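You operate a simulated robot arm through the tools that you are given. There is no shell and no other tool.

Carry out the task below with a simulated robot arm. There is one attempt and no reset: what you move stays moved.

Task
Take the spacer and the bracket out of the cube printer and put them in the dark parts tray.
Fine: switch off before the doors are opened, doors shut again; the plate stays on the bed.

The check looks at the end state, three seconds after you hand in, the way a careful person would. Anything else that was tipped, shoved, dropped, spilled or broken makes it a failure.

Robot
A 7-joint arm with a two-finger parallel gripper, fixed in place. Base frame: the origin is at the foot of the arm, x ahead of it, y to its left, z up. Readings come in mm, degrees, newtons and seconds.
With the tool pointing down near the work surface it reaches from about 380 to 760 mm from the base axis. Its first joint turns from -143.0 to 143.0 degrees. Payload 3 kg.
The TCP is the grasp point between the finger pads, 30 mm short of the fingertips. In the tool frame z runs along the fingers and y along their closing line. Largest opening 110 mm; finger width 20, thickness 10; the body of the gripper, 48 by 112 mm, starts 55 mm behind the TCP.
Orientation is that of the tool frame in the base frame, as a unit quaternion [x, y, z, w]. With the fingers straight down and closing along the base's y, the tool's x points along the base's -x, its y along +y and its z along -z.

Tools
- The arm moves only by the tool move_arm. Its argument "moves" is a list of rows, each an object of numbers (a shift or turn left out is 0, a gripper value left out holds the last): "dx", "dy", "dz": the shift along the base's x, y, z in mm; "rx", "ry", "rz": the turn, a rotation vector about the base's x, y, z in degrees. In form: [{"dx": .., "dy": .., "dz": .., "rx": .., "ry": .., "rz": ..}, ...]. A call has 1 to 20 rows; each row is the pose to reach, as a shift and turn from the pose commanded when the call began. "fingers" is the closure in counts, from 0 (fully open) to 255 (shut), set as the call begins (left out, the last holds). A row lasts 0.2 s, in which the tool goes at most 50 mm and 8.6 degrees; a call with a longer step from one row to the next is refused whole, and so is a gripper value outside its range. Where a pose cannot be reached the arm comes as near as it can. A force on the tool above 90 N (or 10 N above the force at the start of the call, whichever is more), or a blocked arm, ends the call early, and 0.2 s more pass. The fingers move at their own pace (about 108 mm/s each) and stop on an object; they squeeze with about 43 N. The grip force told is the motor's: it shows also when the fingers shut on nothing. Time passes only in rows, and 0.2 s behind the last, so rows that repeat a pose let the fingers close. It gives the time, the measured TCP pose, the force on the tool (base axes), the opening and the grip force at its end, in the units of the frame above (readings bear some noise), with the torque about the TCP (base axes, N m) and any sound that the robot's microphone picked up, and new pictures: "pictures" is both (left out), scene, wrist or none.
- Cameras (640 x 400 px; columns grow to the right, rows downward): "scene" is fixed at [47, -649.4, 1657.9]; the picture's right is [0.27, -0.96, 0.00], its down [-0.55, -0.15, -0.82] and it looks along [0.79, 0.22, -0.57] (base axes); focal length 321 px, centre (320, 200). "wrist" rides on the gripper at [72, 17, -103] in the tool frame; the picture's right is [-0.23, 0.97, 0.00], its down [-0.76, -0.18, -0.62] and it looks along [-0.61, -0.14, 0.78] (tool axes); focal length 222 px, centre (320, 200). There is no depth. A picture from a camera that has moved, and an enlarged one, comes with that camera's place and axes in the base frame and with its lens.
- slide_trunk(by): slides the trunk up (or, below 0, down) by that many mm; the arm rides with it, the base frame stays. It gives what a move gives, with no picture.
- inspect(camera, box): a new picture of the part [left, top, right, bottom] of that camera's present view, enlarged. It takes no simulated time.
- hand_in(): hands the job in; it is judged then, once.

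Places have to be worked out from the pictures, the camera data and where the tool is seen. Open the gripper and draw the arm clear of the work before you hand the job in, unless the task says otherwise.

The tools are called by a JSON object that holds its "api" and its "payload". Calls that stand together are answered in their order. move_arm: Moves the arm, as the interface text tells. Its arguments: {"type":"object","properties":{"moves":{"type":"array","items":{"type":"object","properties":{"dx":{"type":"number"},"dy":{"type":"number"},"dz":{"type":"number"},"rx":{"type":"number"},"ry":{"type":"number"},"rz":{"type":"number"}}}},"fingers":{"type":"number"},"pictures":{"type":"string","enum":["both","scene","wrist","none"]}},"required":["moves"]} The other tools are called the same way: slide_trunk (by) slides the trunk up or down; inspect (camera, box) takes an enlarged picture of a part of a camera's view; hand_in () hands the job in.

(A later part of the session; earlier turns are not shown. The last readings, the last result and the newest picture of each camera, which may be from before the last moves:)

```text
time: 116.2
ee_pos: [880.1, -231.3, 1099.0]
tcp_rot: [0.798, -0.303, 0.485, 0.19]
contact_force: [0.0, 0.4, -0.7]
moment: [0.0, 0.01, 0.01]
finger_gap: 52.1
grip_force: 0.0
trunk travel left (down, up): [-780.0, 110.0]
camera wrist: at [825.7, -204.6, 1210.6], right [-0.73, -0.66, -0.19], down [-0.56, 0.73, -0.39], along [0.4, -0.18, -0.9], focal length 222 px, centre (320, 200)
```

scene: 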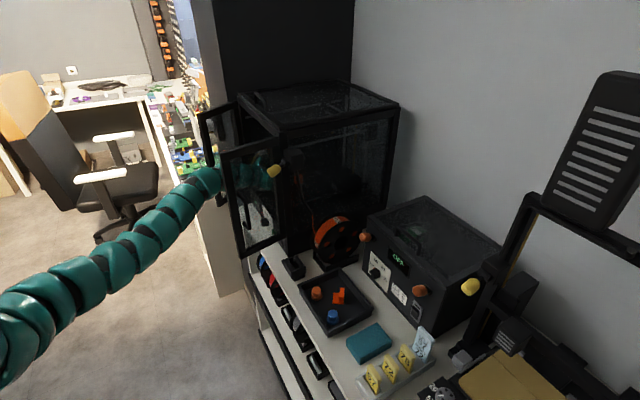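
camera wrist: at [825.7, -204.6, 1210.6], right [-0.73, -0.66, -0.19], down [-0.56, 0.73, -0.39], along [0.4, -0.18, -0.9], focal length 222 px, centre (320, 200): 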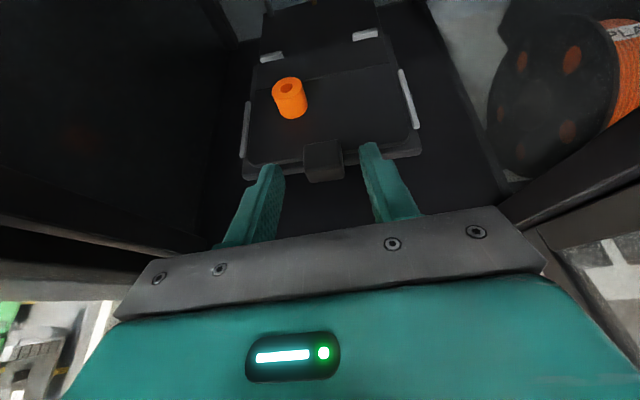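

No limits at this pose. I go to a point 60 mm in front of the spacer, on its line, then straight in.

{"api": "move_arm", "payload": {"moves": [{"dx": 16, "dy": -6, "dz": -2}, {"dx": 32, "dy": -12, "dz": -4}, {"dx": 48, "dy": -18, "dz": -6}, {"dx": 63.5, "dy": -23.3, "dz": -7}, {"dx": 63.5, "dy": -23.3, "dz": -7}], "pictures": "none"}}

{"api": "inspect", "payload": {"camera": "wrist", "box": [220, 40, 460, 240]}}

```text
time: 117.3
ee_pos: [943.2, -254.5, 1093.4]
tcp_rot: [0.798, -0.302, 0.486, 0.19]
contact_force: [0.6, 0.4, 0.1]
moment: [-0.04, 0.01, -0.07]
finger_gap: 52.1
grip_force: 0.1
trunk travel left (down, up): [-780.0, 110.0]
```

```text
2.00 times, centred on (340, 140) of wrist
camera zoom: at [888.9, -227.5, 1204.7], right [-0.73, -0.66, -0.19], down [-0.56, 0.73, -0.4], along [0.4, -0.18, -0.9], focal length 444 px, centre (280, 320)
```

zoom: 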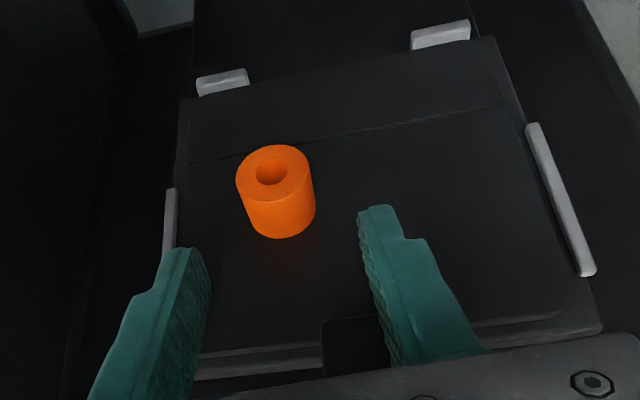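

Aligned and no limits reported. I move straight in over the last 60 mm.

{"api": "move_arm", "payload": {"moves": [{"dx": 11, "dy": -10, "dz": -8}, {"dx": 22, "dy": -20, "dz": -16}, {"dx": 33, "dy": -30, "dz": -24}, {"dx": 45, "dy": -40.4, "dz": -31.5}, {"dx": 45, "dy": -40.4, "dz": -31.5}], "pictures": "wrist"}}

{"api": "inspect", "payload": {"camera": "wrist", "box": [200, 60, 440, 260]}}

```text
time: 118.5
ee_pos: [940.2, -289.8, 1066.9]
tcp_rot: [0.798, -0.303, 0.485, 0.188]
contact_force: [-0.8, -0.7, -0.1]
moment: [0.02, -0.02, 0.0]
finger_gap: 52.3
grip_force: 0.1
out of reach, approached as far as the arm can: row 1, 2, 3, 4, 5
trunk travel left (down, up): [-780.0, 110.0]
camera wrist: at [887.3, -262.8, 1178.1], right [-0.73, -0.66, -0.19], down [-0.56, 0.73, -0.39], along [0.4, -0.18, -0.9], focal length 222 px, centre (320, 200)
```

wrist: 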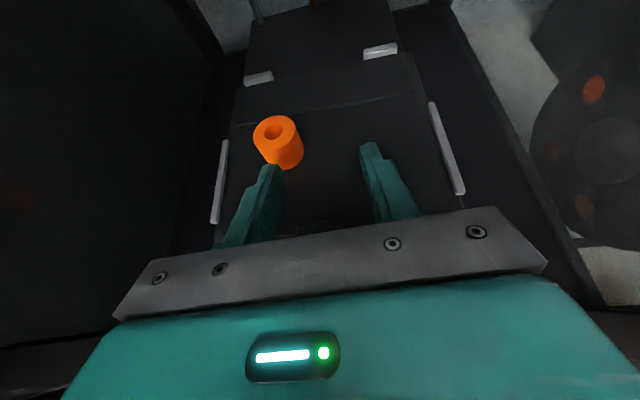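

```text
2.00 times, centred on (320, 160) of wrist
camera zoom: at [887.3, -262.8, 1178.1], right [-0.73, -0.66, -0.19], down [-0.56, 0.73, -0.39], along [0.4, -0.18, -0.9], focal length 444 px, centre (320, 280)
```

zoom: 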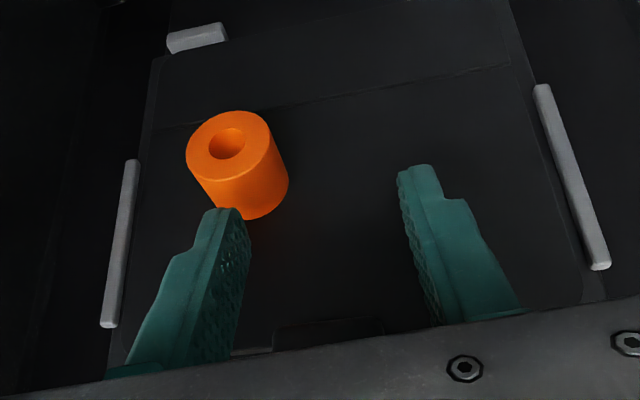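

The arm slid sideways along its reach limit instead of going in; nothing was touched (force ≈0). Refitting the reach data, the shoulder sits higher than I assumed, so a lower trunk (about -250) gives the best reach here. I back out the way I came.

{"api": "move_arm", "payload": {"moves": [{"dx": -11, "dy": 10, "dz": 3}, {"dx": -22, "dy": 20, "dz": 8}, {"dx": -36, "dy": 33, "dz": 18}, {"dx": -50, "dy": 47, "dz": 28}, {"dx": -66, "dy": 60, "dz": 33}, {"dx": -84, "dy": 73, "dz": 36}, {"dx": -104, "dy": 86, "dz": 38}, {"dx": -124, "dy": 99, "dz": 40}, {"dx": -144, "dy": 111, "dz": 42}, {"dx": -164, "dy": 123, "dz": 43}, {"dx": -184, "dy": 135, "dz": 43}, {"dx": -202, "dy": 145, "dz": 43}, {"dx": -202, "dy": 145, "dz": 43}]}}

```text
time: 121.3
ee_pos: [843.6, -209.8, 1104.4]
tcp_rot: [0.798, -0.303, 0.485, 0.19]
contact_force: [0.0, 0.2, 0.7]
moment: [0.03, 0.02, 0.03]
finger_gap: 52.3
grip_force: 0.1
out of reach, approached as far as the arm can: row 7, 8, 9, 10, 11, 12, 13
trunk travel left (down, up): [-780.0, 110.0]
camera wrist: at [789.4, -183.6, 1215.0], right [-0.73, -0.66, -0.19], down [-0.56, 0.73, -0.39], along [0.4, -0.18, -0.9], focal length 222 px, centre (320, 200)
```

scene: 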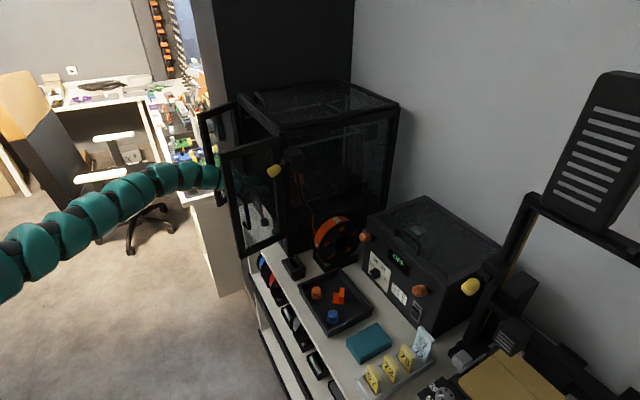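
wrist: 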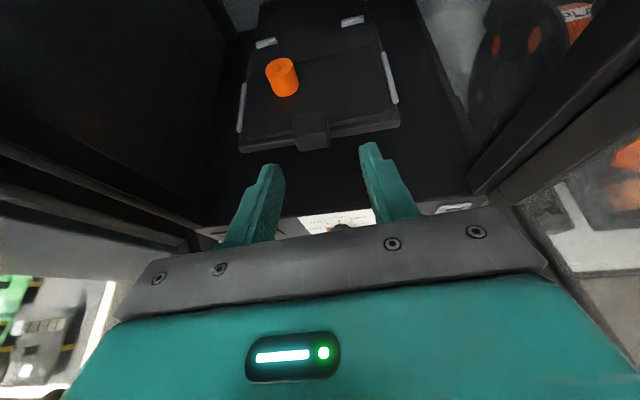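

It can't retract further at this trunk height, so I lower the trunk in stages right here in the doorway, raising the arm between the steps.

{"api": "slide_trunk", "payload": {"by": -65}}

{"api": "move_arm", "payload": {"moves": [{"dz": 20}, {"dz": 40}, {"dz": 60}, {"dz": 65}, {"dz": 65}], "pictures": "none"}}

{"api": "slide_trunk", "payload": {"by": -65}}

{"api": "move_arm", "payload": {"moves": [{"dz": 20}, {"dz": 40}, {"dz": 60}, {"dz": 65}, {"dz": 65}], "pictures": "none"}}

```text
time: 122.4
ee_pos: [843.9, -210.3, 1038.2]
tcp_rot: [0.798, -0.304, 0.485, 0.19]
contact_force: [0.5, -0.7, 0.0]
moment: [0.0, -0.02, -0.03]
finger_gap: 52.5
grip_force: 0.1
trunk travel left (down, up): [-715.0, 175.0]
```

```text
time: 123.6
ee_pos: [842.2, -209.9, 1103.8]
tcp_rot: [0.798, -0.304, 0.485, 0.19]
contact_force: [-0.1, 0.3, -0.3]
moment: [0.03, -0.03, -0.01]
finger_gap: 52.2
grip_force: 0.0
trunk travel left (down, up): [-715.0, 175.0]
```

```text
time: 124.6
ee_pos: [843.3, -210.8, 1038.5]
tcp_rot: [0.798, -0.302, 0.486, 0.189]
contact_force: [-0.1, 0.7, 0.8]
moment: [-0.01, -0.01, -0.01]
finger_gap: 52.1
grip_force: 0.0
trunk travel left (down, up): [-650.0, 240.0]
```

```text
time: 125.8
ee_pos: [843.1, -208.0, 1103.7]
tcp_rot: [0.798, -0.303, 0.485, 0.189]
contact_force: [-0.2, -1.1, -0.2]
moment: [0.0, 0.0, 0.03]
finger_gap: 52.3
grip_force: 0.1
trunk travel left (down, up): [-650.0, 240.0]
```

Working well. Two more stages bring the trunk to about -250.

{"api": "slide_trunk", "payload": {"by": -60}}

{"api": "move_arm", "payload": {"moves": [{"dz": 20}, {"dz": 40}, {"dz": 60}, {"dz": 60}], "pictures": "none"}}

{"api": "slide_trunk", "payload": {"by": -40}}

{"api": "move_arm", "payload": {"moves": [{"dz": 20}, {"dz": 35}, {"dz": 35}], "pictures": "wrist"}}

```text
time: 126.8
ee_pos: [842.8, -210.0, 1043.0]
tcp_rot: [0.798, -0.303, 0.484, 0.19]
contact_force: [-0.3, -0.3, -0.2]
moment: [-0.04, 0.0, 0.01]
finger_gap: 52.1
grip_force: 0.2
trunk travel left (down, up): [-590.0, 300.0]
```

```text
time: 127.8
ee_pos: [842.3, -209.4, 1103.2]
tcp_rot: [0.798, -0.303, 0.485, 0.191]
contact_force: [0.8, -0.2, 0.7]
moment: [-0.04, 0.01, 0.03]
finger_gap: 52.1
grip_force: 0.0
trunk travel left (down, up): [-590.0, 300.0]
```

```text
time: 128.7
ee_pos: [842.0, -209.3, 1063.7]
tcp_rot: [0.798, -0.303, 0.485, 0.19]
contact_force: [0.5, -0.7, 0.0]
moment: [0.02, 0.0, -0.04]
finger_gap: 52.2
grip_force: 0.1
trunk travel left (down, up): [-550.0, 340.0]
```

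```text
time: 129.5
ee_pos: [841.8, -209.5, 1097.1]
tcp_rot: [0.798, -0.303, 0.485, 0.189]
contact_force: [0.3, 0.3, 0.1]
moment: [0.01, 0.0, 0.0]
finger_gap: 52.1
grip_force: 0.0
trunk travel left (down, up): [-550.0, 340.0]
camera wrist: at [788.7, -182.8, 1209.2], right [-0.73, -0.66, -0.19], down [-0.56, 0.73, -0.39], along [0.4, -0.18, -0.9], focal length 222 px, centre (320, 200)
```

wrist: 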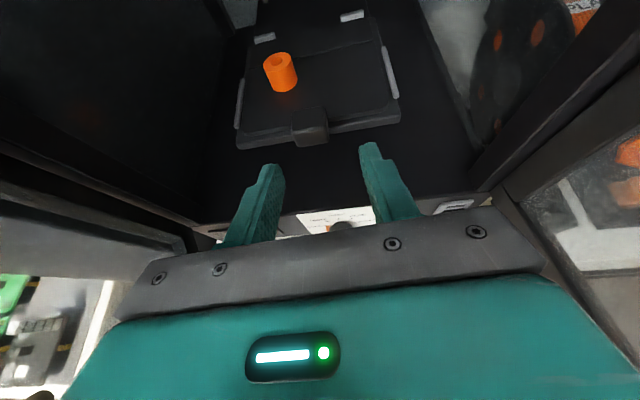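

At this trunk height I turn to heading -33°, pitch 23°, and go to a point 70 mm before the spacer on its line.

{"api": "move_arm", "payload": {"moves": [{"dx": 14, "dy": -8, "dz": -2, "rx": -0.8, "ry": -1.1, "rz": 3}, {"dx": 28, "dy": -16, "dz": -4, "rx": -1.7, "ry": -2.1, "rz": 6}, {"dx": 42, "dy": -24, "dz": -6, "rx": -2.5, "ry": -3.2, "rz": 9}, {"dx": 56, "dy": -32, "dz": -8, "rx": -2.5, "ry": -3.2, "rz": 9}, {"dx": 70, "dy": -40, "dz": -10, "rx": -2.5, "ry": -3.2, "rz": 9}, {"dx": 82.7, "dy": -46.6, "dz": -10, "rx": -2.5, "ry": -3.2, "rz": 9}, {"dx": 82.7, "dy": -46.6, "dz": -10, "rx": -2.5, "ry": -3.2, "rz": 9}], "pictures": "wrist"}}

{"api": "inspect", "payload": {"camera": "wrist", "box": [220, 40, 460, 240]}}

```text
time: 131.1
ee_pos: [926.2, -255.2, 1088.9]
tcp_rot: [0.801, -0.235, 0.527, 0.16]
contact_force: [0.3, -0.3, -0.3]
moment: [0.0, 0.0, 0.0]
finger_gap: 52.3
grip_force: 0.0
trunk travel left (down, up): [-550.0, 340.0]
camera wrist: at [861.8, -234.1, 1195.8], right [-0.61, -0.77, -0.2], down [-0.64, 0.62, -0.46], along [0.48, -0.15, -0.87], focal length 222 px, centre (320, 200)
```

wrist: 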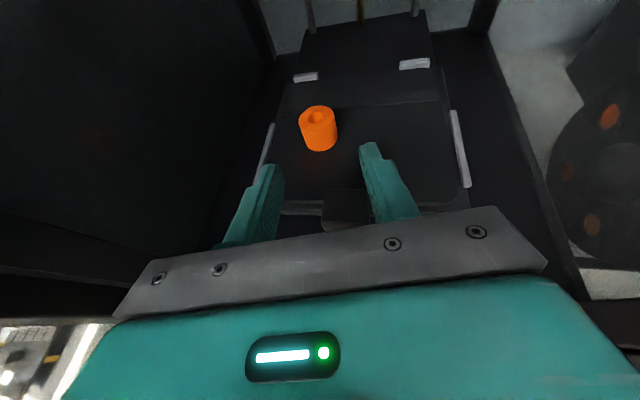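

```text
2.00 times, centred on (340, 140) of wrist
camera zoom: at [861.8, -234.1, 1195.8], right [-0.61, -0.77, -0.2], down [-0.64, 0.62, -0.46], along [0.48, -0.15, -0.87], focal length 444 px, centre (280, 320)
```

zoom: 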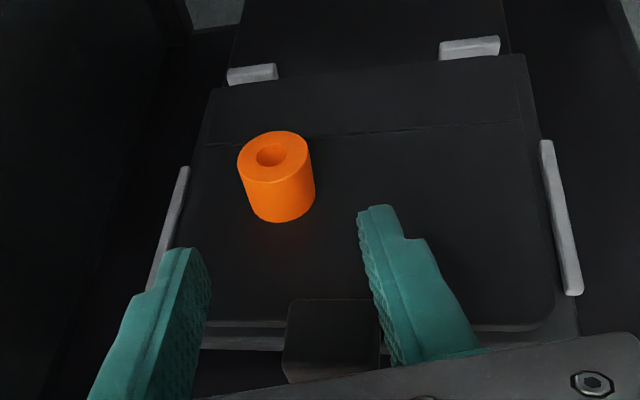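

On line with the spacer and no limits. I advance the last stretch.

{"api": "move_arm", "payload": {"moves": [{"dx": 12, "dy": -8, "dz": -7}, {"dx": 24, "dy": -16, "dz": -14}, {"dx": 36, "dy": -24, "dz": -21}, {"dx": 48, "dy": -32, "dz": -27}, {"dx": 57, "dy": -38.5, "dz": -31}, {"dx": 57, "dy": -38.5, "dz": -31}], "pictures": "wrist"}}

{"api": "inspect", "payload": {"camera": "wrist", "box": [200, 60, 440, 260]}}

```text
time: 132.5
ee_pos: [974.9, -285.1, 1067.3]
tcp_rot: [0.799, -0.231, 0.532, 0.159]
contact_force: [-64.1, 39.3, 13.6]
moment: [0.65, 1.43, -1.13]
finger_gap: 52.3
grip_force: 0.1
trunk travel left (down, up): [-550.0, 340.0]
camera wrist: at [909.9, -263.9, 1174.6], right [-0.6, -0.77, -0.2], down [-0.64, 0.61, -0.47], along [0.49, -0.15, -0.86], focal length 222 px, centre (320, 200)
```

wrist: 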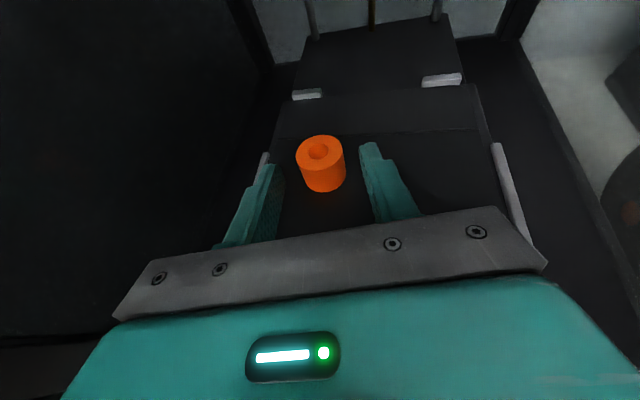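

```text
2.00 times, centred on (320, 160) of wrist
camera zoom: at [909.9, -263.9, 1174.6], right [-0.6, -0.77, -0.2], down [-0.64, 0.61, -0.47], along [0.49, -0.15, -0.86], focal length 444 px, centre (320, 280)
```

zoom: 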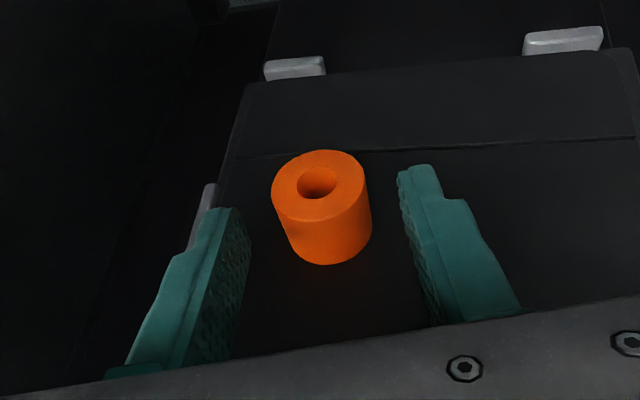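

Now there is a real 76 N contact: the palm is meeting the bed's front block (the lateral offset of the force line matches the block's centre). I back off immediately the way I came.

{"api": "move_arm", "payload": {"moves": [{"dx": -10, "dy": 6.5, "dz": 6}, {"dx": -22, "dy": 14, "dz": 14}, {"dx": -36, "dy": 23, "dz": 20}, {"dx": -50, "dy": 32, "dz": 22}], "pictures": "wrist"}}

{"api": "inspect", "payload": {"camera": "wrist", "box": [220, 40, 460, 240]}}

```text
time: 133.5
ee_pos: [931.3, -262.2, 1079.7]
tcp_rot: [0.801, -0.235, 0.527, 0.161]
contact_force: [0.3, -0.4, -0.4]
moment: [0.01, 0.05, -0.03]
finger_gap: 52.5
grip_force: 0.1
trunk travel left (down, up): [-550.0, 340.0]
camera wrist: at [867.4, -240.6, 1187.3], right [-0.61, -0.77, -0.2], down [-0.64, 0.62, -0.46], along [0.48, -0.15, -0.87], focal length 222 px, centre (320, 200)
```

wrist: 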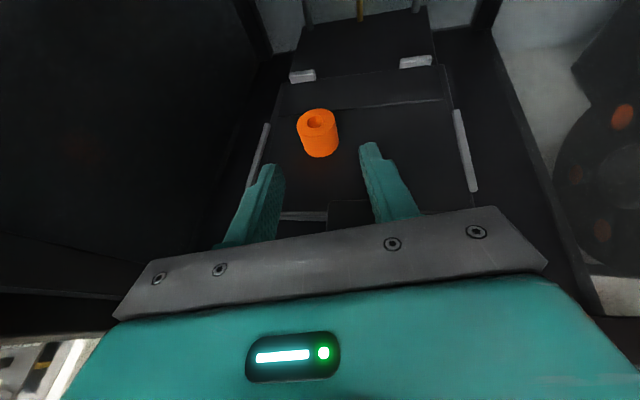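

```text
2.00 times, centred on (340, 140) of wrist
camera zoom: at [867.4, -240.6, 1187.3], right [-0.61, -0.77, -0.2], down [-0.64, 0.62, -0.46], along [0.48, -0.15, -0.87], focal length 444 px, centre (280, 320)
```

zoom: 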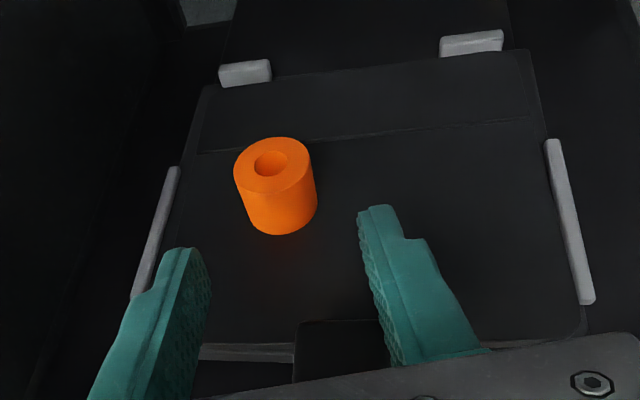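

The spacer is where it was and the plate looks undisturbed. I want the block's true height, so I go back outside and take a low, nearly horizontal look at it.

{"api": "move_arm", "payload": {"moves": [{"dx": -16, "dy": 10, "dz": 5}, {"dx": -32, "dy": 20, "dz": 10}, {"dx": -48, "dy": 30, "dz": 12}, {"dx": -64, "dy": 40, "dz": 12}, {"dx": -82, "dy": 50, "dz": 12}, {"dx": -100, "dy": 62, "dz": 12}, {"dx": -118, "dy": 74, "dz": 12}, {"dx": -136, "dy": 86, "dz": 12}, {"dx": -154, "dy": 98, "dz": 10}, {"dx": -172, "dy": 108, "dz": 0, "rx": -2, "ry": -3}, {"dx": -186, "dy": 114, "dz": -20, "rx": -5, "ry": -7.5}, {"dx": -192, "dy": 117, "dz": -40, "rx": -8, "ry": -12}, {"dx": -192, "dy": 117, "dz": -60, "rx": -11, "ry": -17}, {"dx": -192, "dy": 117, "dz": -70, "rx": -12.5, "ry": -19.3}, {"dx": -192, "dy": 117, "dz": -70, "rx": -12.5, "ry": -19.3}]}}

{"api": "inspect", "payload": {"camera": "wrist", "box": [220, 0, 420, 150]}}

```text
time: 136.7
ee_pos: [740.0, -145.6, 1010.7]
tcp_rot: [0.68, -0.197, 0.677, 0.204]
contact_force: [0.1, -0.6, 0.2]
moment: [-0.03, -0.02, -0.02]
finger_gap: 52.3
grip_force: 0.0
trunk travel left (down, up): [-550.0, 340.0]
camera wrist: at [645.9, -103.7, 1082.6], right [-0.53, -0.82, -0.22], down [-0.43, 0.48, -0.76], along [0.73, -0.31, -0.61], focal length 222 px, centre (320, 200)
```

scene: 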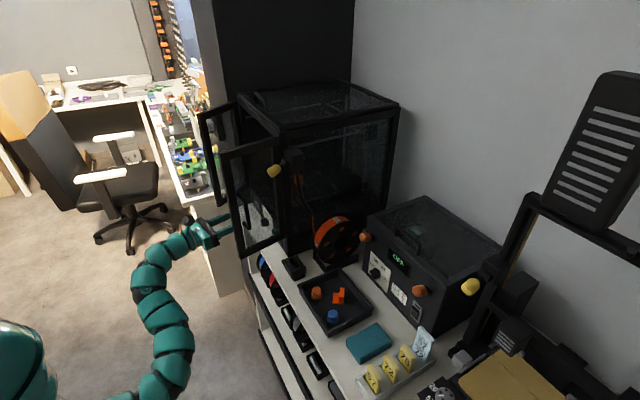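
wrist: 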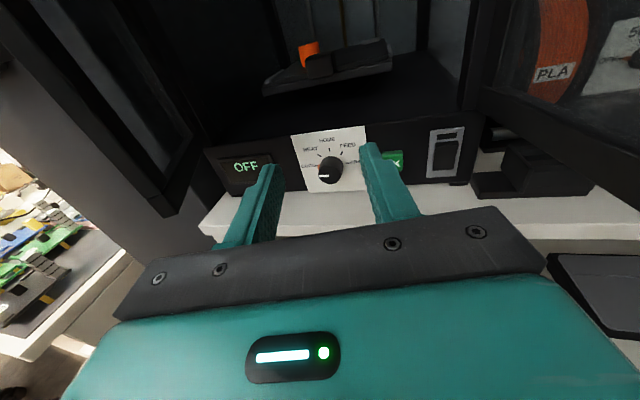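

```text
2.67 times, centred on (320, 75) of wrist
camera zoom: at [645.9, -103.7, 1082.6], right [-0.53, -0.82, -0.22], down [-0.43, 0.48, -0.76], along [0.73, -0.31, -0.61], focal length 592 px, centre (320, 533)
```

zoom: 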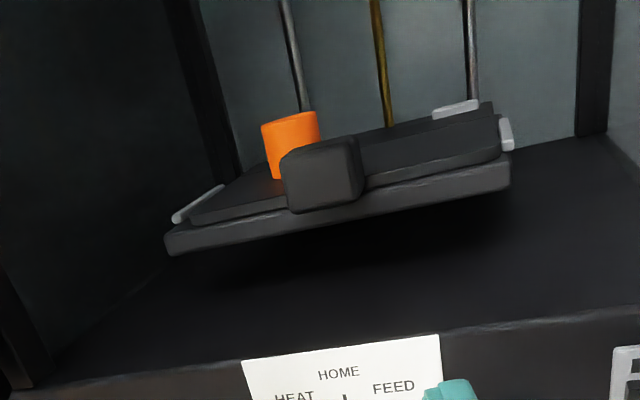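

The low view settles it: the block is taller than I thought, top at z≈1051, sitting at the bed's front (n -68 to -86), and the hand's underside passes right over it. I will come in flatter and higher (pitch 28°, z≈1072) and grip the upper half of the spacer. First I pitch back down and raise the tool.

{"api": "move_arm", "payload": {"moves": [{"dx": 0, "dy": 0, "dz": 20, "rx": 3.8, "ry": 5.9}, {"dx": 0, "dy": 1, "dz": 40, "rx": 7.6, "ry": 11.8}, {"dx": 0, "dy": 2, "dz": 60, "rx": 11.5, "ry": 17.6}, {"dx": 0, "dy": 3, "dz": 78, "rx": 15.3, "ry": 23.5}, {"dx": 0, "dy": 3, "dz": 78, "rx": 15.3, "ry": 23.5}], "pictures": "none"}}

{"api": "move_arm", "payload": {"moves": [{"dx": 17, "dy": -10.6}, {"dx": 34, "dy": -21.2}, {"dx": 51, "dy": -31.8}, {"dx": 68, "dy": -42.5}, {"dx": 85, "dy": -53}, {"dx": 102, "dy": -63.7}, {"dx": 119, "dy": -74.3}, {"dx": 136, "dy": -85}, {"dx": 153, "dy": -95.6, "dz": -3}, {"dx": 170, "dy": -106, "dz": -6}, {"dx": 181, "dy": -113, "dz": -8}, {"dx": 181, "dy": -113, "dz": -8}], "pictures": "wrist"}}

{"api": "inspect", "payload": {"camera": "wrist", "box": [220, 40, 460, 240]}}

```text
time: 137.9
ee_pos: [751.0, -135.5, 1084.9]
tcp_rot: [0.823, -0.23, 0.496, 0.152]
contact_force: [-0.1, 0.1, 0.3]
moment: [0.0, -0.01, -0.02]
finger_gap: 52.4
grip_force: 0.1
out of reach, approached as far as the arm can: row 4, 5
trunk travel left (down, up): [-550.0, 340.0]
```

```text
time: 140.5
ee_pos: [921.2, -256.6, 1080.4]
tcp_rot: [0.823, -0.241, 0.493, 0.15]
contact_force: [-0.3, 0.2, 0.5]
moment: [-0.01, 0.01, -0.01]
finger_gap: 52.2
grip_force: 0.0
trunk travel left (down, up): [-550.0, 340.0]
camera wrist: at [865.3, -240.0, 1191.9], right [-0.62, -0.76, -0.19], down [-0.67, 0.64, -0.38], along [0.41, -0.11, -0.91], focal length 222 px, centre (320, 200)
```

wrist: 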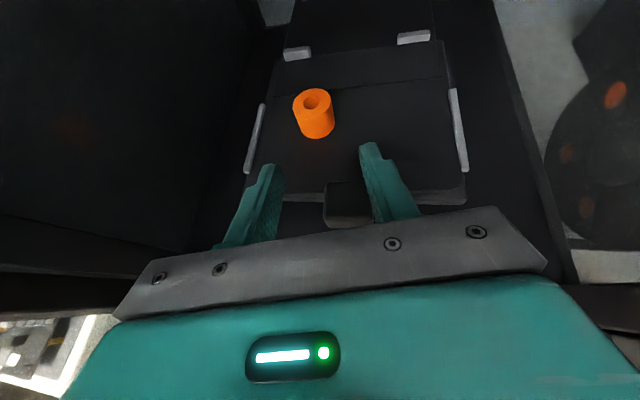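

```text
2.00 times, centred on (340, 140) of wrist
camera zoom: at [865.3, -240.0, 1191.9], right [-0.62, -0.76, -0.19], down [-0.67, 0.64, -0.38], along [0.41, -0.11, -0.91], focal length 444 px, centre (280, 320)
```

zoom: 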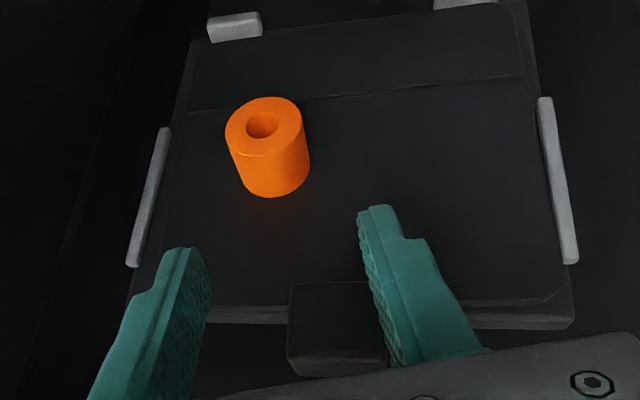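

On line, no limits. I move in level, keeping z≈1070 so the hand passes above the block.

{"api": "move_arm", "payload": {"moves": [{"dx": 12, "dy": -7.5, "dz": -3}, {"dx": 24, "dy": -15, "dz": -6}, {"dx": 36, "dy": -22.5, "dz": -8}, {"dx": 48, "dy": -30, "dz": -9.5}, {"dx": 48, "dy": -30, "dz": -9.5}], "pictures": "wrist"}}

```text
time: 141.7
ee_pos: [969.4, -284.9, 1070.3]
tcp_rot: [0.823, -0.241, 0.492, 0.149]
contact_force: [-0.2, -0.9, 0.3]
moment: [0.01, 0.01, 0.03]
finger_gap: 52.2
grip_force: 0.1
trunk travel left (down, up): [-550.0, 340.0]
camera wrist: at [912.9, -269.1, 1183.2], right [-0.62, -0.76, -0.19], down [-0.67, 0.64, -0.38], along [0.41, -0.11, -0.91], focal length 222 px, centre (320, 200)
```

wrist: 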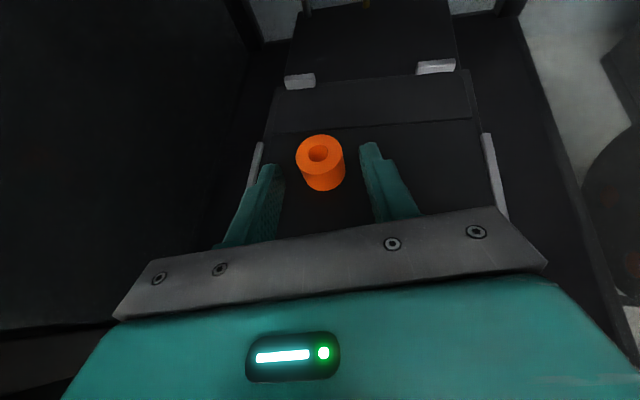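

No contact so far. A few more millimetres in small steps at constant height.

{"api": "move_arm", "payload": {"moves": [{"dx": 4, "dy": -2.6, "dz": 0}, {"dx": 8, "dy": -5.3, "dz": 0}, {"dx": 8, "dy": -5.3, "dz": 0}], "pictures": "none"}}

```text
time: 142.5
ee_pos: [976.4, -291.5, 1071.3]
tcp_rot: [0.823, -0.242, 0.491, 0.15]
contact_force: [-0.1, 0.5, 0.5]
moment: [-0.04, 0.02, 0.02]
finger_gap: 52.3
grip_force: 0.2
trunk travel left (down, up): [-550.0, 340.0]
```

Past the earlier contact point with no force. I take the last 6 mm, then check the picture.

{"api": "move_arm", "payload": {"moves": [{"dx": 3, "dy": -2, "dz": -1}, {"dx": 5.5, "dy": -3.5, "dz": -2}, {"dx": 5.5, "dy": -3.5, "dz": -2}], "pictures": "wrist"}}

{"api": "inspect", "payload": {"camera": "wrist", "box": [200, 60, 440, 260]}}

```text
time: 143.3
ee_pos: [980.1, -292.9, 1069.5]
tcp_rot: [0.825, -0.239, 0.491, 0.146]
contact_force: [0.7, 0.5, -0.7]
moment: [0.0, 0.02, 0.0]
finger_gap: 52.1
grip_force: 0.1
out of reach, approached as far as the arm can: row 2, 3
trunk travel left (down, up): [-550.0, 340.0]
camera wrist: at [923.2, -276.1, 1181.6], right [-0.62, -0.76, -0.19], down [-0.67, 0.64, -0.38], along [0.41, -0.1, -0.91], focal length 222 px, centre (320, 200)
```

wrist: 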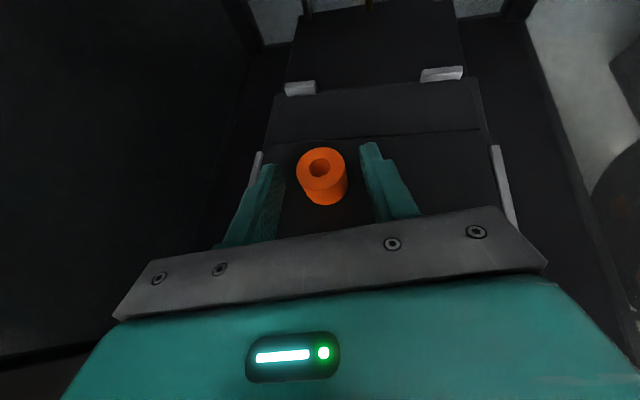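

```text
2.00 times, centred on (320, 160) of wrist
camera zoom: at [923.2, -276.1, 1181.6], right [-0.62, -0.76, -0.19], down [-0.67, 0.64, -0.38], along [0.41, -0.1, -0.91], focal length 444 px, centre (320, 280)
```

zoom: 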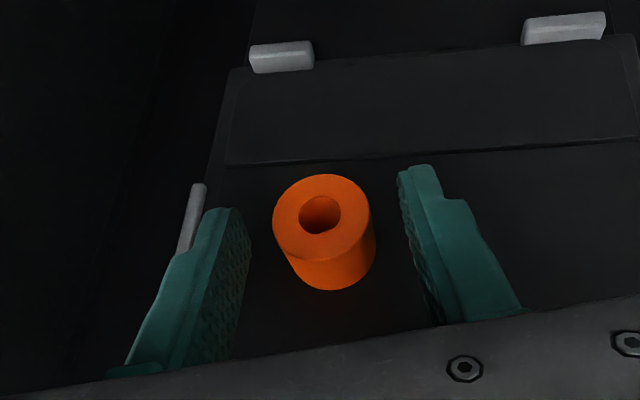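

The spacer sits between the pads near the fingertips, with no contact. I close the gripper.

{"api": "move_arm", "payload": {"fingers": 255, "moves": [{"dx": 0}, {"dx": 0}, {"dx": 0}, {"dx": 0}], "pictures": "wrist"}}

{"api": "inspect", "payload": {"camera": "wrist", "box": [200, 60, 440, 260]}}

```text
time: 144.3
ee_pos: [979.2, -290.9, 1069.9]
tcp_rot: [0.824, -0.24, 0.491, 0.147]
contact_force: [0.8, -0.1, 0.7]
moment: [-0.01, -0.04, 0.0]
finger_gap: 29.6
grip_force: 42.7
trunk travel left (down, up): [-550.0, 340.0]
camera wrist: at [923.3, -276.0, 1181.6], right [-0.62, -0.76, -0.19], down [-0.67, 0.64, -0.38], along [0.41, -0.1, -0.91], focal length 222 px, centre (320, 200)
```

wrist: 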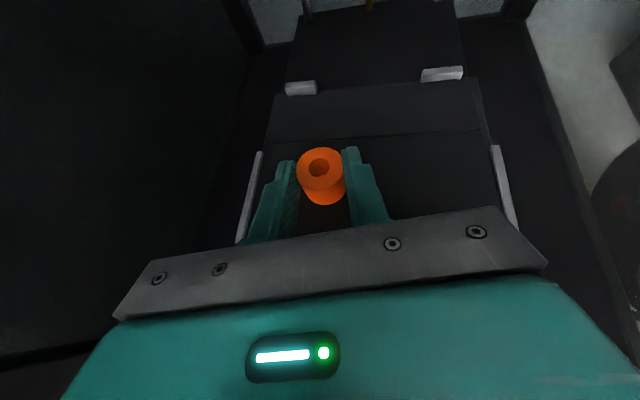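

```text
2.00 times, centred on (320, 160) of wrist
camera zoom: at [923.3, -276.0, 1181.6], right [-0.62, -0.76, -0.19], down [-0.67, 0.64, -0.38], along [0.41, -0.1, -0.91], focal length 444 px, centre (320, 280)
```

zoom: 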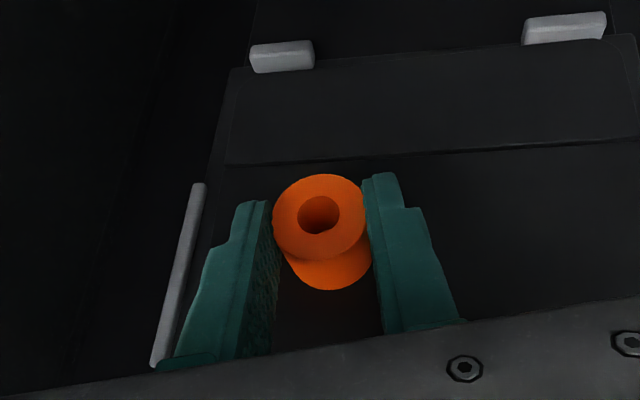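

Gripped at 29.6 mm, which is the spacer's real diameter. I lift it straight up, slowly at first.

{"api": "move_arm", "payload": {"moves": [{"dz": 2}, {"dz": 5}, {"dz": 9}, {"dx": -1, "dy": 1, "dz": 14}, {"dx": -2, "dy": 1.5, "dz": 20}, {"dx": -3, "dy": 2, "dz": 26}, {"dx": -4, "dy": 3, "dz": 32}], "pictures": "wrist"}}

{"api": "inspect", "payload": {"camera": "wrist", "box": [200, 60, 440, 260]}}

```text
time: 145.9
ee_pos: [975.3, -288.5, 1100.7]
tcp_rot: [0.823, -0.241, 0.492, 0.149]
contact_force: [0.2, 0.1, -0.1]
moment: [0.02, 0.0, -0.02]
finger_gap: 29.3
grip_force: 43.1
trunk travel left (down, up): [-550.0, 340.0]
camera wrist: at [919.3, -271.9, 1213.3], right [-0.62, -0.76, -0.19], down [-0.67, 0.64, -0.38], along [0.41, -0.1, -0.91], focal length 222 px, centre (320, 200)
```

wrist: 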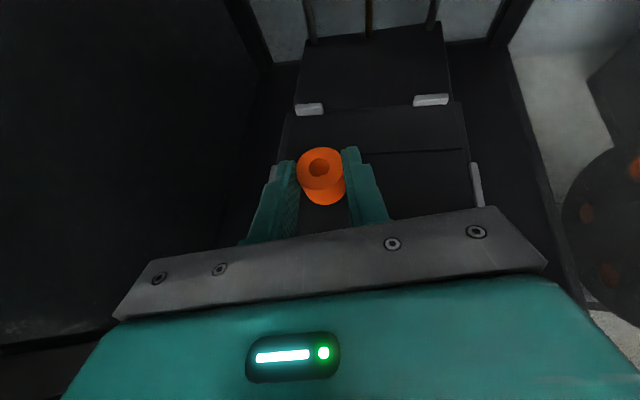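

```text
2.00 times, centred on (320, 160) of wrist
camera zoom: at [919.3, -271.9, 1213.3], right [-0.62, -0.76, -0.19], down [-0.67, 0.64, -0.38], along [0.41, -0.1, -0.91], focal length 444 px, centre (320, 280)
```

zoom: 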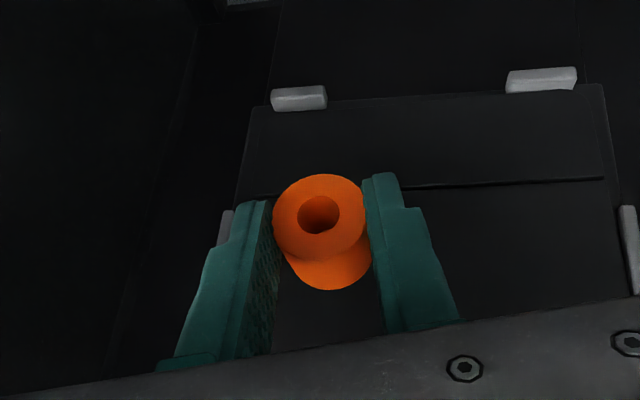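

The spacer is up and held; the plate stayed. I back out of the printer along the same line.

{"api": "move_arm", "payload": {"moves": [{"dx": -5, "dy": 3, "dz": 6}, {"dx": -18, "dy": 11, "dz": 8}, {"dx": -35, "dy": 22, "dz": 8}, {"dx": -52, "dy": 33, "dz": 8}, {"dx": -69, "dy": 43, "dz": 8}, {"dx": -86, "dy": 54, "dz": 8}, {"dx": -103, "dy": 64, "dz": 8}, {"dx": -120, "dy": 75, "dz": 8}, {"dx": -137, "dy": 86, "dz": 10}, {"dx": -154, "dy": 96, "dz": 14}, {"dx": -171, "dy": 107, "dz": 18}, {"dx": -188, "dy": 118, "dz": 22}, {"dx": -205, "dy": 128, "dz": 26}, {"dx": -215, "dy": 134, "dz": 30}, {"dx": -215, "dy": 134, "dz": 30}]}}

```text
time: 149.1
ee_pos: [758.2, -154.9, 1131.2]
tcp_rot: [0.823, -0.24, 0.492, 0.148]
contact_force: [-0.1, -0.3, -0.5]
moment: [0.0, 0.02, 0.0]
finger_gap: 29.4
grip_force: 42.2
trunk travel left (down, up): [-550.0, 340.0]
camera wrist: at [703.3, -138.7, 1243.4], right [-0.62, -0.76, -0.19], down [-0.67, 0.64, -0.38], along [0.41, -0.11, -0.91], focal length 222 px, centre (320, 200)
```

scene: 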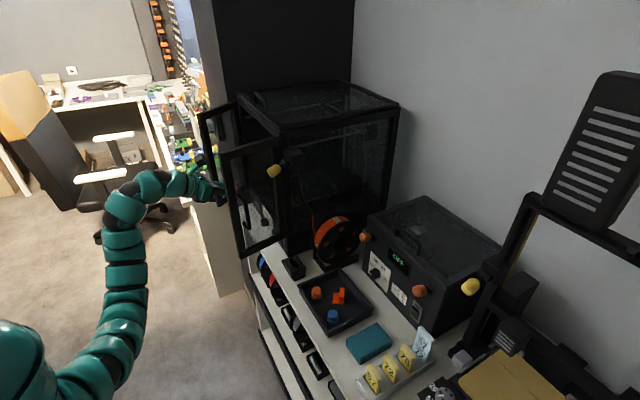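
wrist: 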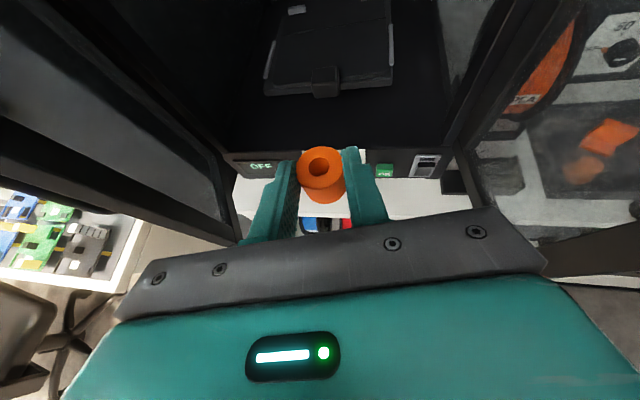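

The spacer is out. I lower the trunk 90 mm and retrace the route that worked around the right door, first back and up.

{"api": "slide_trunk", "payload": {"by": -90}}

{"api": "move_arm", "payload": {"moves": [{"dx": -10, "dy": 5, "dz": 39}, {"dx": -23, "dy": 15, "dz": 74}, {"dx": -46, "dy": 25, "dz": 104, "rx": 0.5, "ry": 0.3, "rz": -2.3}, {"dx": -76, "dy": 33, "dz": 124, "rx": 1.2, "ry": 0.8, "rz": -5.6}, {"dx": -108, "dy": 33, "dz": 139, "rx": 2.1, "ry": 1.4, "rz": -9.3}, {"dx": -140, "dy": 28, "dz": 147, "rx": 2.9, "ry": 1.9, "rz": -13}, {"dx": -172, "dy": 18, "dz": 150, "rx": 3.7, "ry": 2.4, "rz": -16.8}, {"dx": -172, "dy": 18, "dz": 150, "rx": 3.7, "ry": 2.4, "rz": -16.8}], "pictures": "scene"}}

```text
time: 150.3
ee_pos: [759.9, -155.3, 1041.1]
tcp_rot: [0.824, -0.241, 0.491, 0.148]
contact_force: [-0.6, 0.9, 0.5]
moment: [0.01, -0.02, 0.02]
finger_gap: 29.5
grip_force: 43.2
trunk travel left (down, up): [-460.0, 430.0]
```

```text
time: 152.1
ee_pos: [588.3, -137.0, 1190.2]
tcp_rot: [0.793, -0.372, 0.439, 0.199]
contact_force: [0.3, 0.8, 0.3]
moment: [0.03, -0.02, -0.01]
finger_gap: 29.5
grip_force: 43.0
out of reach, approached as far as the arm can: row 3
trunk travel left (down, up): [-460.0, 430.0]
```

scene: 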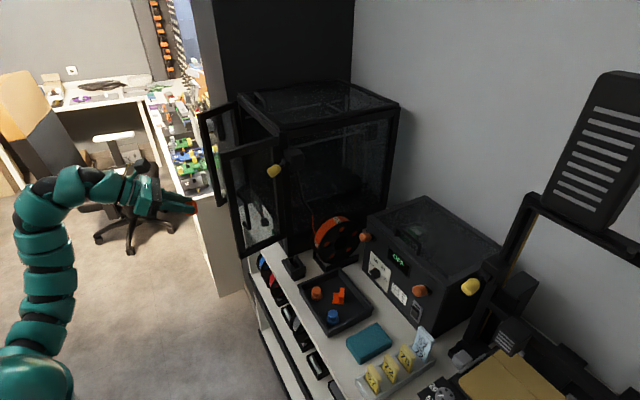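

Good. I continue around the door end, turning to the -80° heading.

{"api": "move_arm", "payload": {"moves": [{"dx": -25, "dy": -15, "dz": 5, "rx": 1.44, "ry": 0.95, "rz": -6.5}, {"dx": -45, "dy": -35, "dz": 9, "rx": 2.9, "ry": 1.9, "rz": -13}, {"dx": -57, "dy": -60, "dz": 10, "rx": 4.3, "ry": 2.9, "rz": -19.6}, {"dx": -63, "dy": -85, "dz": 10, "rx": 5.8, "ry": 3.8, "rz": -26.1}, {"dx": -65, "dy": -115, "dz": 10, "rx": 6.6, "ry": 4.35, "rz": -29.8}, {"dx": -66, "dy": -145, "dz": 10, "rx": 6.6, "ry": 4.35, "rz": -29.8}, {"dx": -67, "dy": -175, "dz": 10, "rx": 6.6, "ry": 4.35, "rz": -29.8}, {"dx": -67, "dy": -175, "dz": 10, "rx": 6.6, "ry": 4.35, "rz": -29.8}], "pictures": "both"}}

```text
time: 153.9
ee_pos: [521.1, -313.1, 1201.3]
tcp_rot: [0.698, -0.579, 0.321, 0.272]
contact_force: [0.2, 0.3, 0.1]
moment: [0.02, 0.02, -0.01]
finger_gap: 29.7
grip_force: 42.6
trunk travel left (down, up): [-460.0, 430.0]
camera wrist: at [499.2, -284.8, 1322.3], right [-0.99, -0.03, -0.17], down [0.0, 0.98, -0.18], along [0.17, -0.18, -0.97], focal length 222 px, centre (320, 200)
```

scene: 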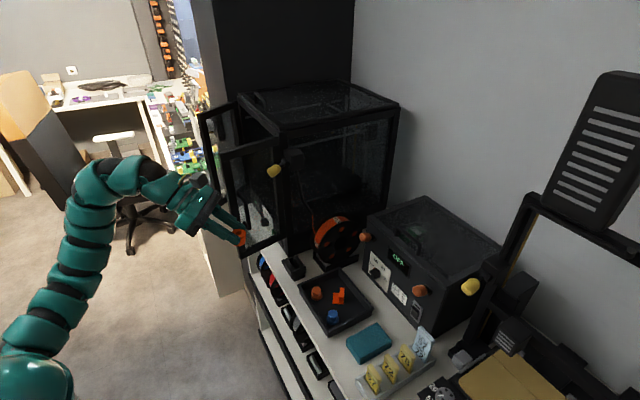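
wrist: 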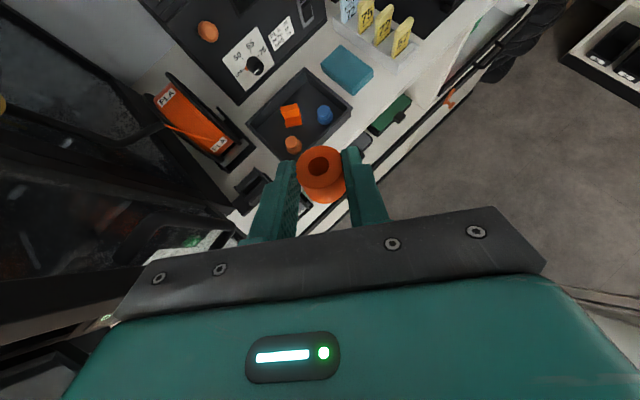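

The tray is in view from above. I zoom in to choose the spot for the spacer.

{"api": "inspect", "payload": {"camera": "wrist", "box": [230, 50, 390, 170]}}

{"api": "inspect", "payload": {"camera": "scene", "box": [285, 255, 385, 345]}}

```text
3.33 times, centred on (310, 110) of wrist
camera zoom: at [499.2, -284.8, 1322.3], right [-0.99, -0.03, -0.17], down [0.0, 0.98, -0.18], along [0.17, -0.18, -0.97], focal length 740 px, centre (353, 500)
```

zoom: 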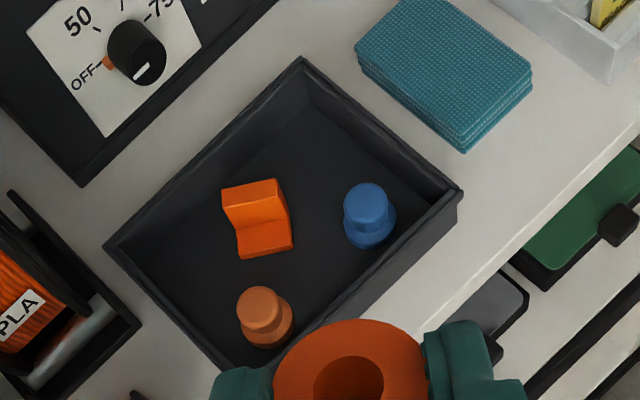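

```text
4.44 times, centred on (335, 300) of scene
camera zoom: at [47.0, -649.4, 1657.9], right [0.27, -0.96, 0.0], down [-0.55, -0.15, -0.82], along [0.79, 0.22, -0.57], focal length 1426 px, centre (253, -244)
```

zoom: 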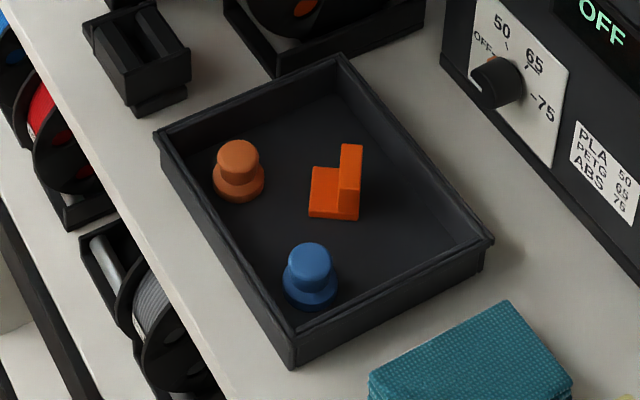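

The bracket sits at about (638, -541), leaving the rear-right part of the tray free. I'll set the spacer down at about (588, -582), clear of the walls and both parts. Moving over there first, at a safe height.

{"api": "move_arm", "payload": {"moves": [{"dx": 9, "dy": -25, "dz": -13}, {"dx": 18, "dy": -50, "dz": -25}, {"dx": 26, "dy": -75, "dz": -38}, {"dx": 35, "dy": -100, "dz": -50}, {"dx": 44, "dy": -125, "dz": -63}, {"dx": 53, "dy": -149, "dz": -76}, {"dx": 56, "dy": -171, "dz": -99}, {"dx": 58, "dy": -193, "dz": -122}, {"dx": 61, "dy": -215, "dz": -145}, {"dx": 63, "dy": -237, "dz": -168}, {"dx": 65, "dy": -259, "dz": -191}, {"dx": 65, "dy": -259, "dz": -191}]}}

{"api": "inspect", "payload": {"camera": "scene", "box": [270, 220, 400, 340]}}

```text
time: 156.5
ee_pos: [601.7, -582.4, 1014.0]
tcp_rot: [0.698, -0.58, 0.321, 0.272]
contact_force: [0.3, -0.7, 0.3]
moment: [-0.01, 0.0, -0.01]
finger_gap: 29.5
grip_force: 42.6
out of reach, approached as far as the arm can: row 7, 8, 9, 10, 11, 12
trunk travel left (down, up): [-460.0, 430.0]
camera wrist: at [580.2, -554.4, 1136.1], right [-0.99, -0.03, -0.17], down [0.0, 0.98, -0.18], along [0.17, -0.18, -0.97], focal length 222 px, centre (320, 200)
```

scene: 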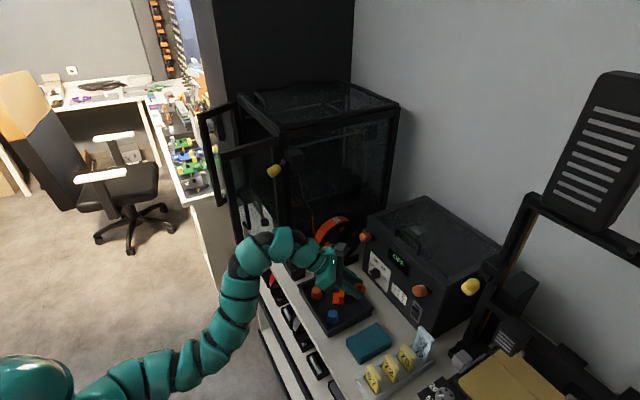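
wrist: 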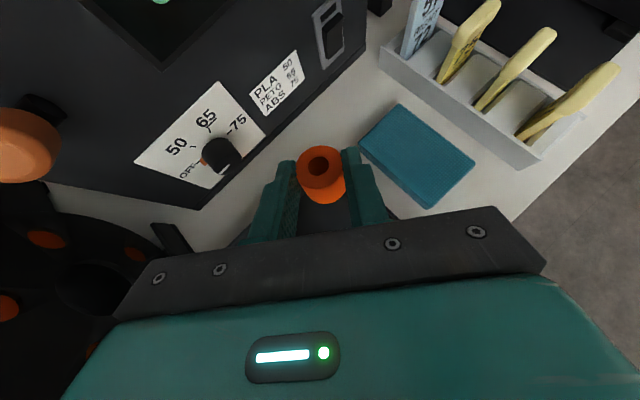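

```text
3.33 times, centred on (335, 280) of scene
camera zoom: at [47.0, -649.4, 1657.9], right [0.27, -0.96, 0.0], down [-0.55, -0.15, -0.82], along [0.79, 0.22, -0.57], focal length 1070 px, centre (270, -67)
```

zoom: 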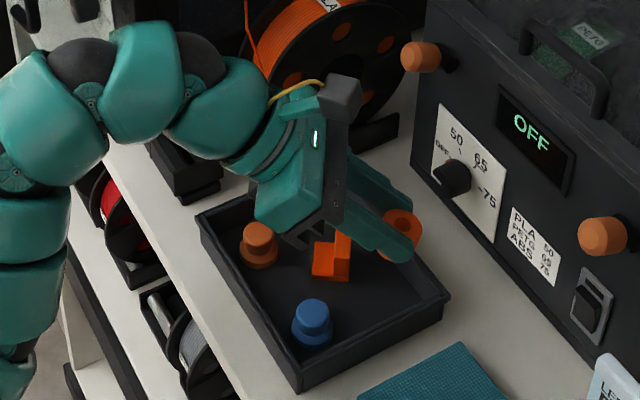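

The arm was held about 15 mm outward of the target again (too folded for this trunk height). I'm safely above the tray, so I stage the trunk down, raising the arm between steps, to reach the exact spot.

{"api": "move_arm", "payload": {"moves": [{"dz": 35}, {"dz": 70}, {"dz": 105}, {"dz": 105}], "pictures": "none"}}

{"api": "slide_trunk", "payload": {"by": -110}}

{"api": "move_arm", "payload": {"moves": [{"dz": 35}, {"dz": 70}, {"dz": 100}, {"dz": 100}], "pictures": "none"}}

{"api": "slide_trunk", "payload": {"by": -110}}

```text
time: 157.5
ee_pos: [601.8, -580.0, 1118.9]
tcp_rot: [0.698, -0.579, 0.322, 0.272]
contact_force: [-0.3, -0.4, -0.8]
moment: [0.02, 0.0, 0.0]
finger_gap: 29.1
grip_force: 43.1
trunk travel left (down, up): [-460.0, 430.0]
```

```text
time: 158.9
ee_pos: [600.5, -580.9, 1006.5]
tcp_rot: [0.698, -0.579, 0.322, 0.272]
contact_force: [-0.5, 0.5, -0.8]
moment: [0.0, -0.02, 0.0]
finger_gap: 29.5
grip_force: 43.4
trunk travel left (down, up): [-350.0, 540.0]
```

```text
time: 159.9
ee_pos: [599.9, -581.1, 1106.5]
tcp_rot: [0.698, -0.579, 0.322, 0.272]
contact_force: [0.4, 1.1, -0.2]
moment: [0.0, 0.0, 0.02]
finger_gap: 29.5
grip_force: 43.0
trunk travel left (down, up): [-350.0, 540.0]
```

```text
time: 161.3
ee_pos: [600.6, -581.9, 998.1]
tcp_rot: [0.697, -0.58, 0.321, 0.272]
contact_force: [-0.4, 0.2, -0.3]
moment: [0.02, 0.0, 0.01]
finger_gap: 29.5
grip_force: 43.2
trunk travel left (down, up): [-240.0, 650.0]
```

Now I move to the exact spot above the free rear-right area and look.

{"api": "move_arm", "payload": {"moves": [{"dx": -5, "dy": 3.2, "dz": -4}, {"dx": -10, "dy": 6.4, "dz": -9}, {"dx": -14.3, "dy": 9.6, "dz": -15}, {"dx": -14.3, "dy": 9.6, "dz": -20}, {"dx": -14.3, "dy": 9.6, "dz": -20}]}}

{"api": "inspect", "payload": {"camera": "wrist", "box": [200, 80, 440, 260]}}

{"api": "inspect", "payload": {"camera": "scene", "box": [280, 230, 400, 340]}}

```text
time: 162.6
ee_pos: [586.9, -571.8, 976.3]
tcp_rot: [0.698, -0.579, 0.322, 0.272]
contact_force: [0.1, 0.6, 0.2]
moment: [-0.01, -0.01, 0.02]
finger_gap: 29.7
grip_force: 42.7
trunk travel left (down, up): [-240.0, 650.0]
camera wrist: at [565.2, -544.0, 1098.8], right [-0.99, -0.03, -0.17], down [0.0, 0.98, -0.18], along [0.17, -0.18, -0.97], focal length 222 px, centre (320, 200)
```

scene: 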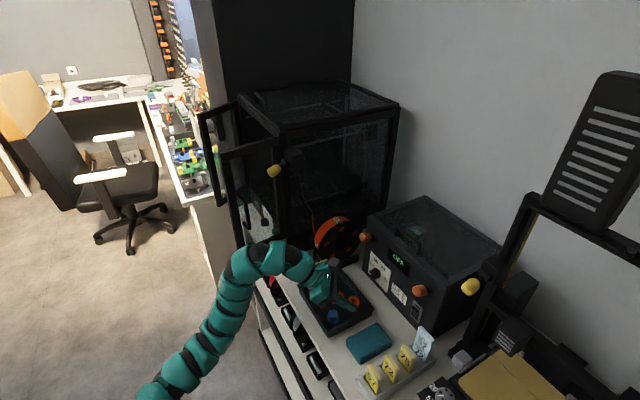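
wrist: 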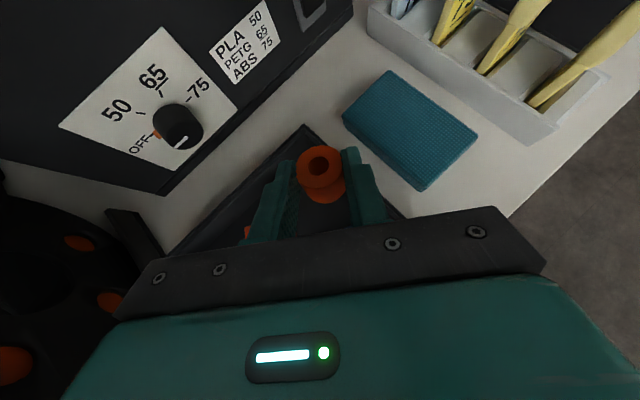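

```text
2.22 times, centred on (320, 170) of wrist
camera zoom: at [565.2, -544.0, 1098.8], right [-0.99, -0.03, -0.17], down [0.0, 0.98, -0.18], along [0.17, -0.18, -0.97], focal length 494 px, centre (320, 267)
```

zoom: 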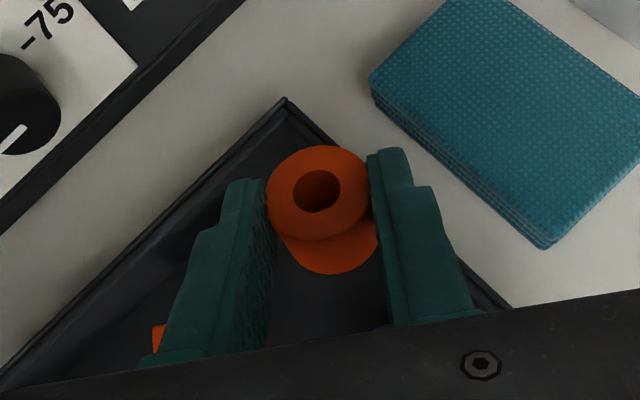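

```text
3.64 times, centred on (340, 285) of scene
camera zoom: at [47.0, -649.4, 1657.9], right [0.27, -0.96, 0.0], down [-0.55, -0.15, -0.82], along [0.79, 0.22, -0.57], focal length 1167 px, centre (247, -109)
```

zoom: 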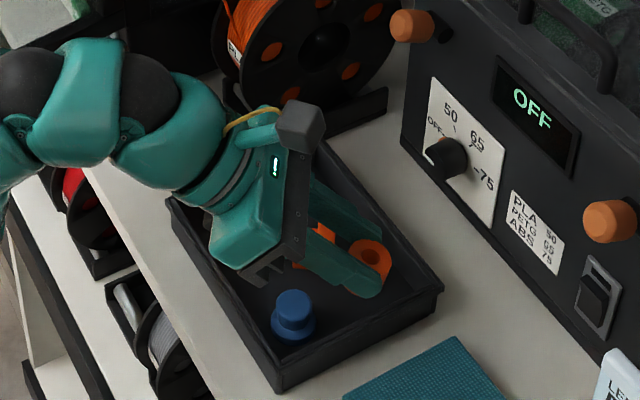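

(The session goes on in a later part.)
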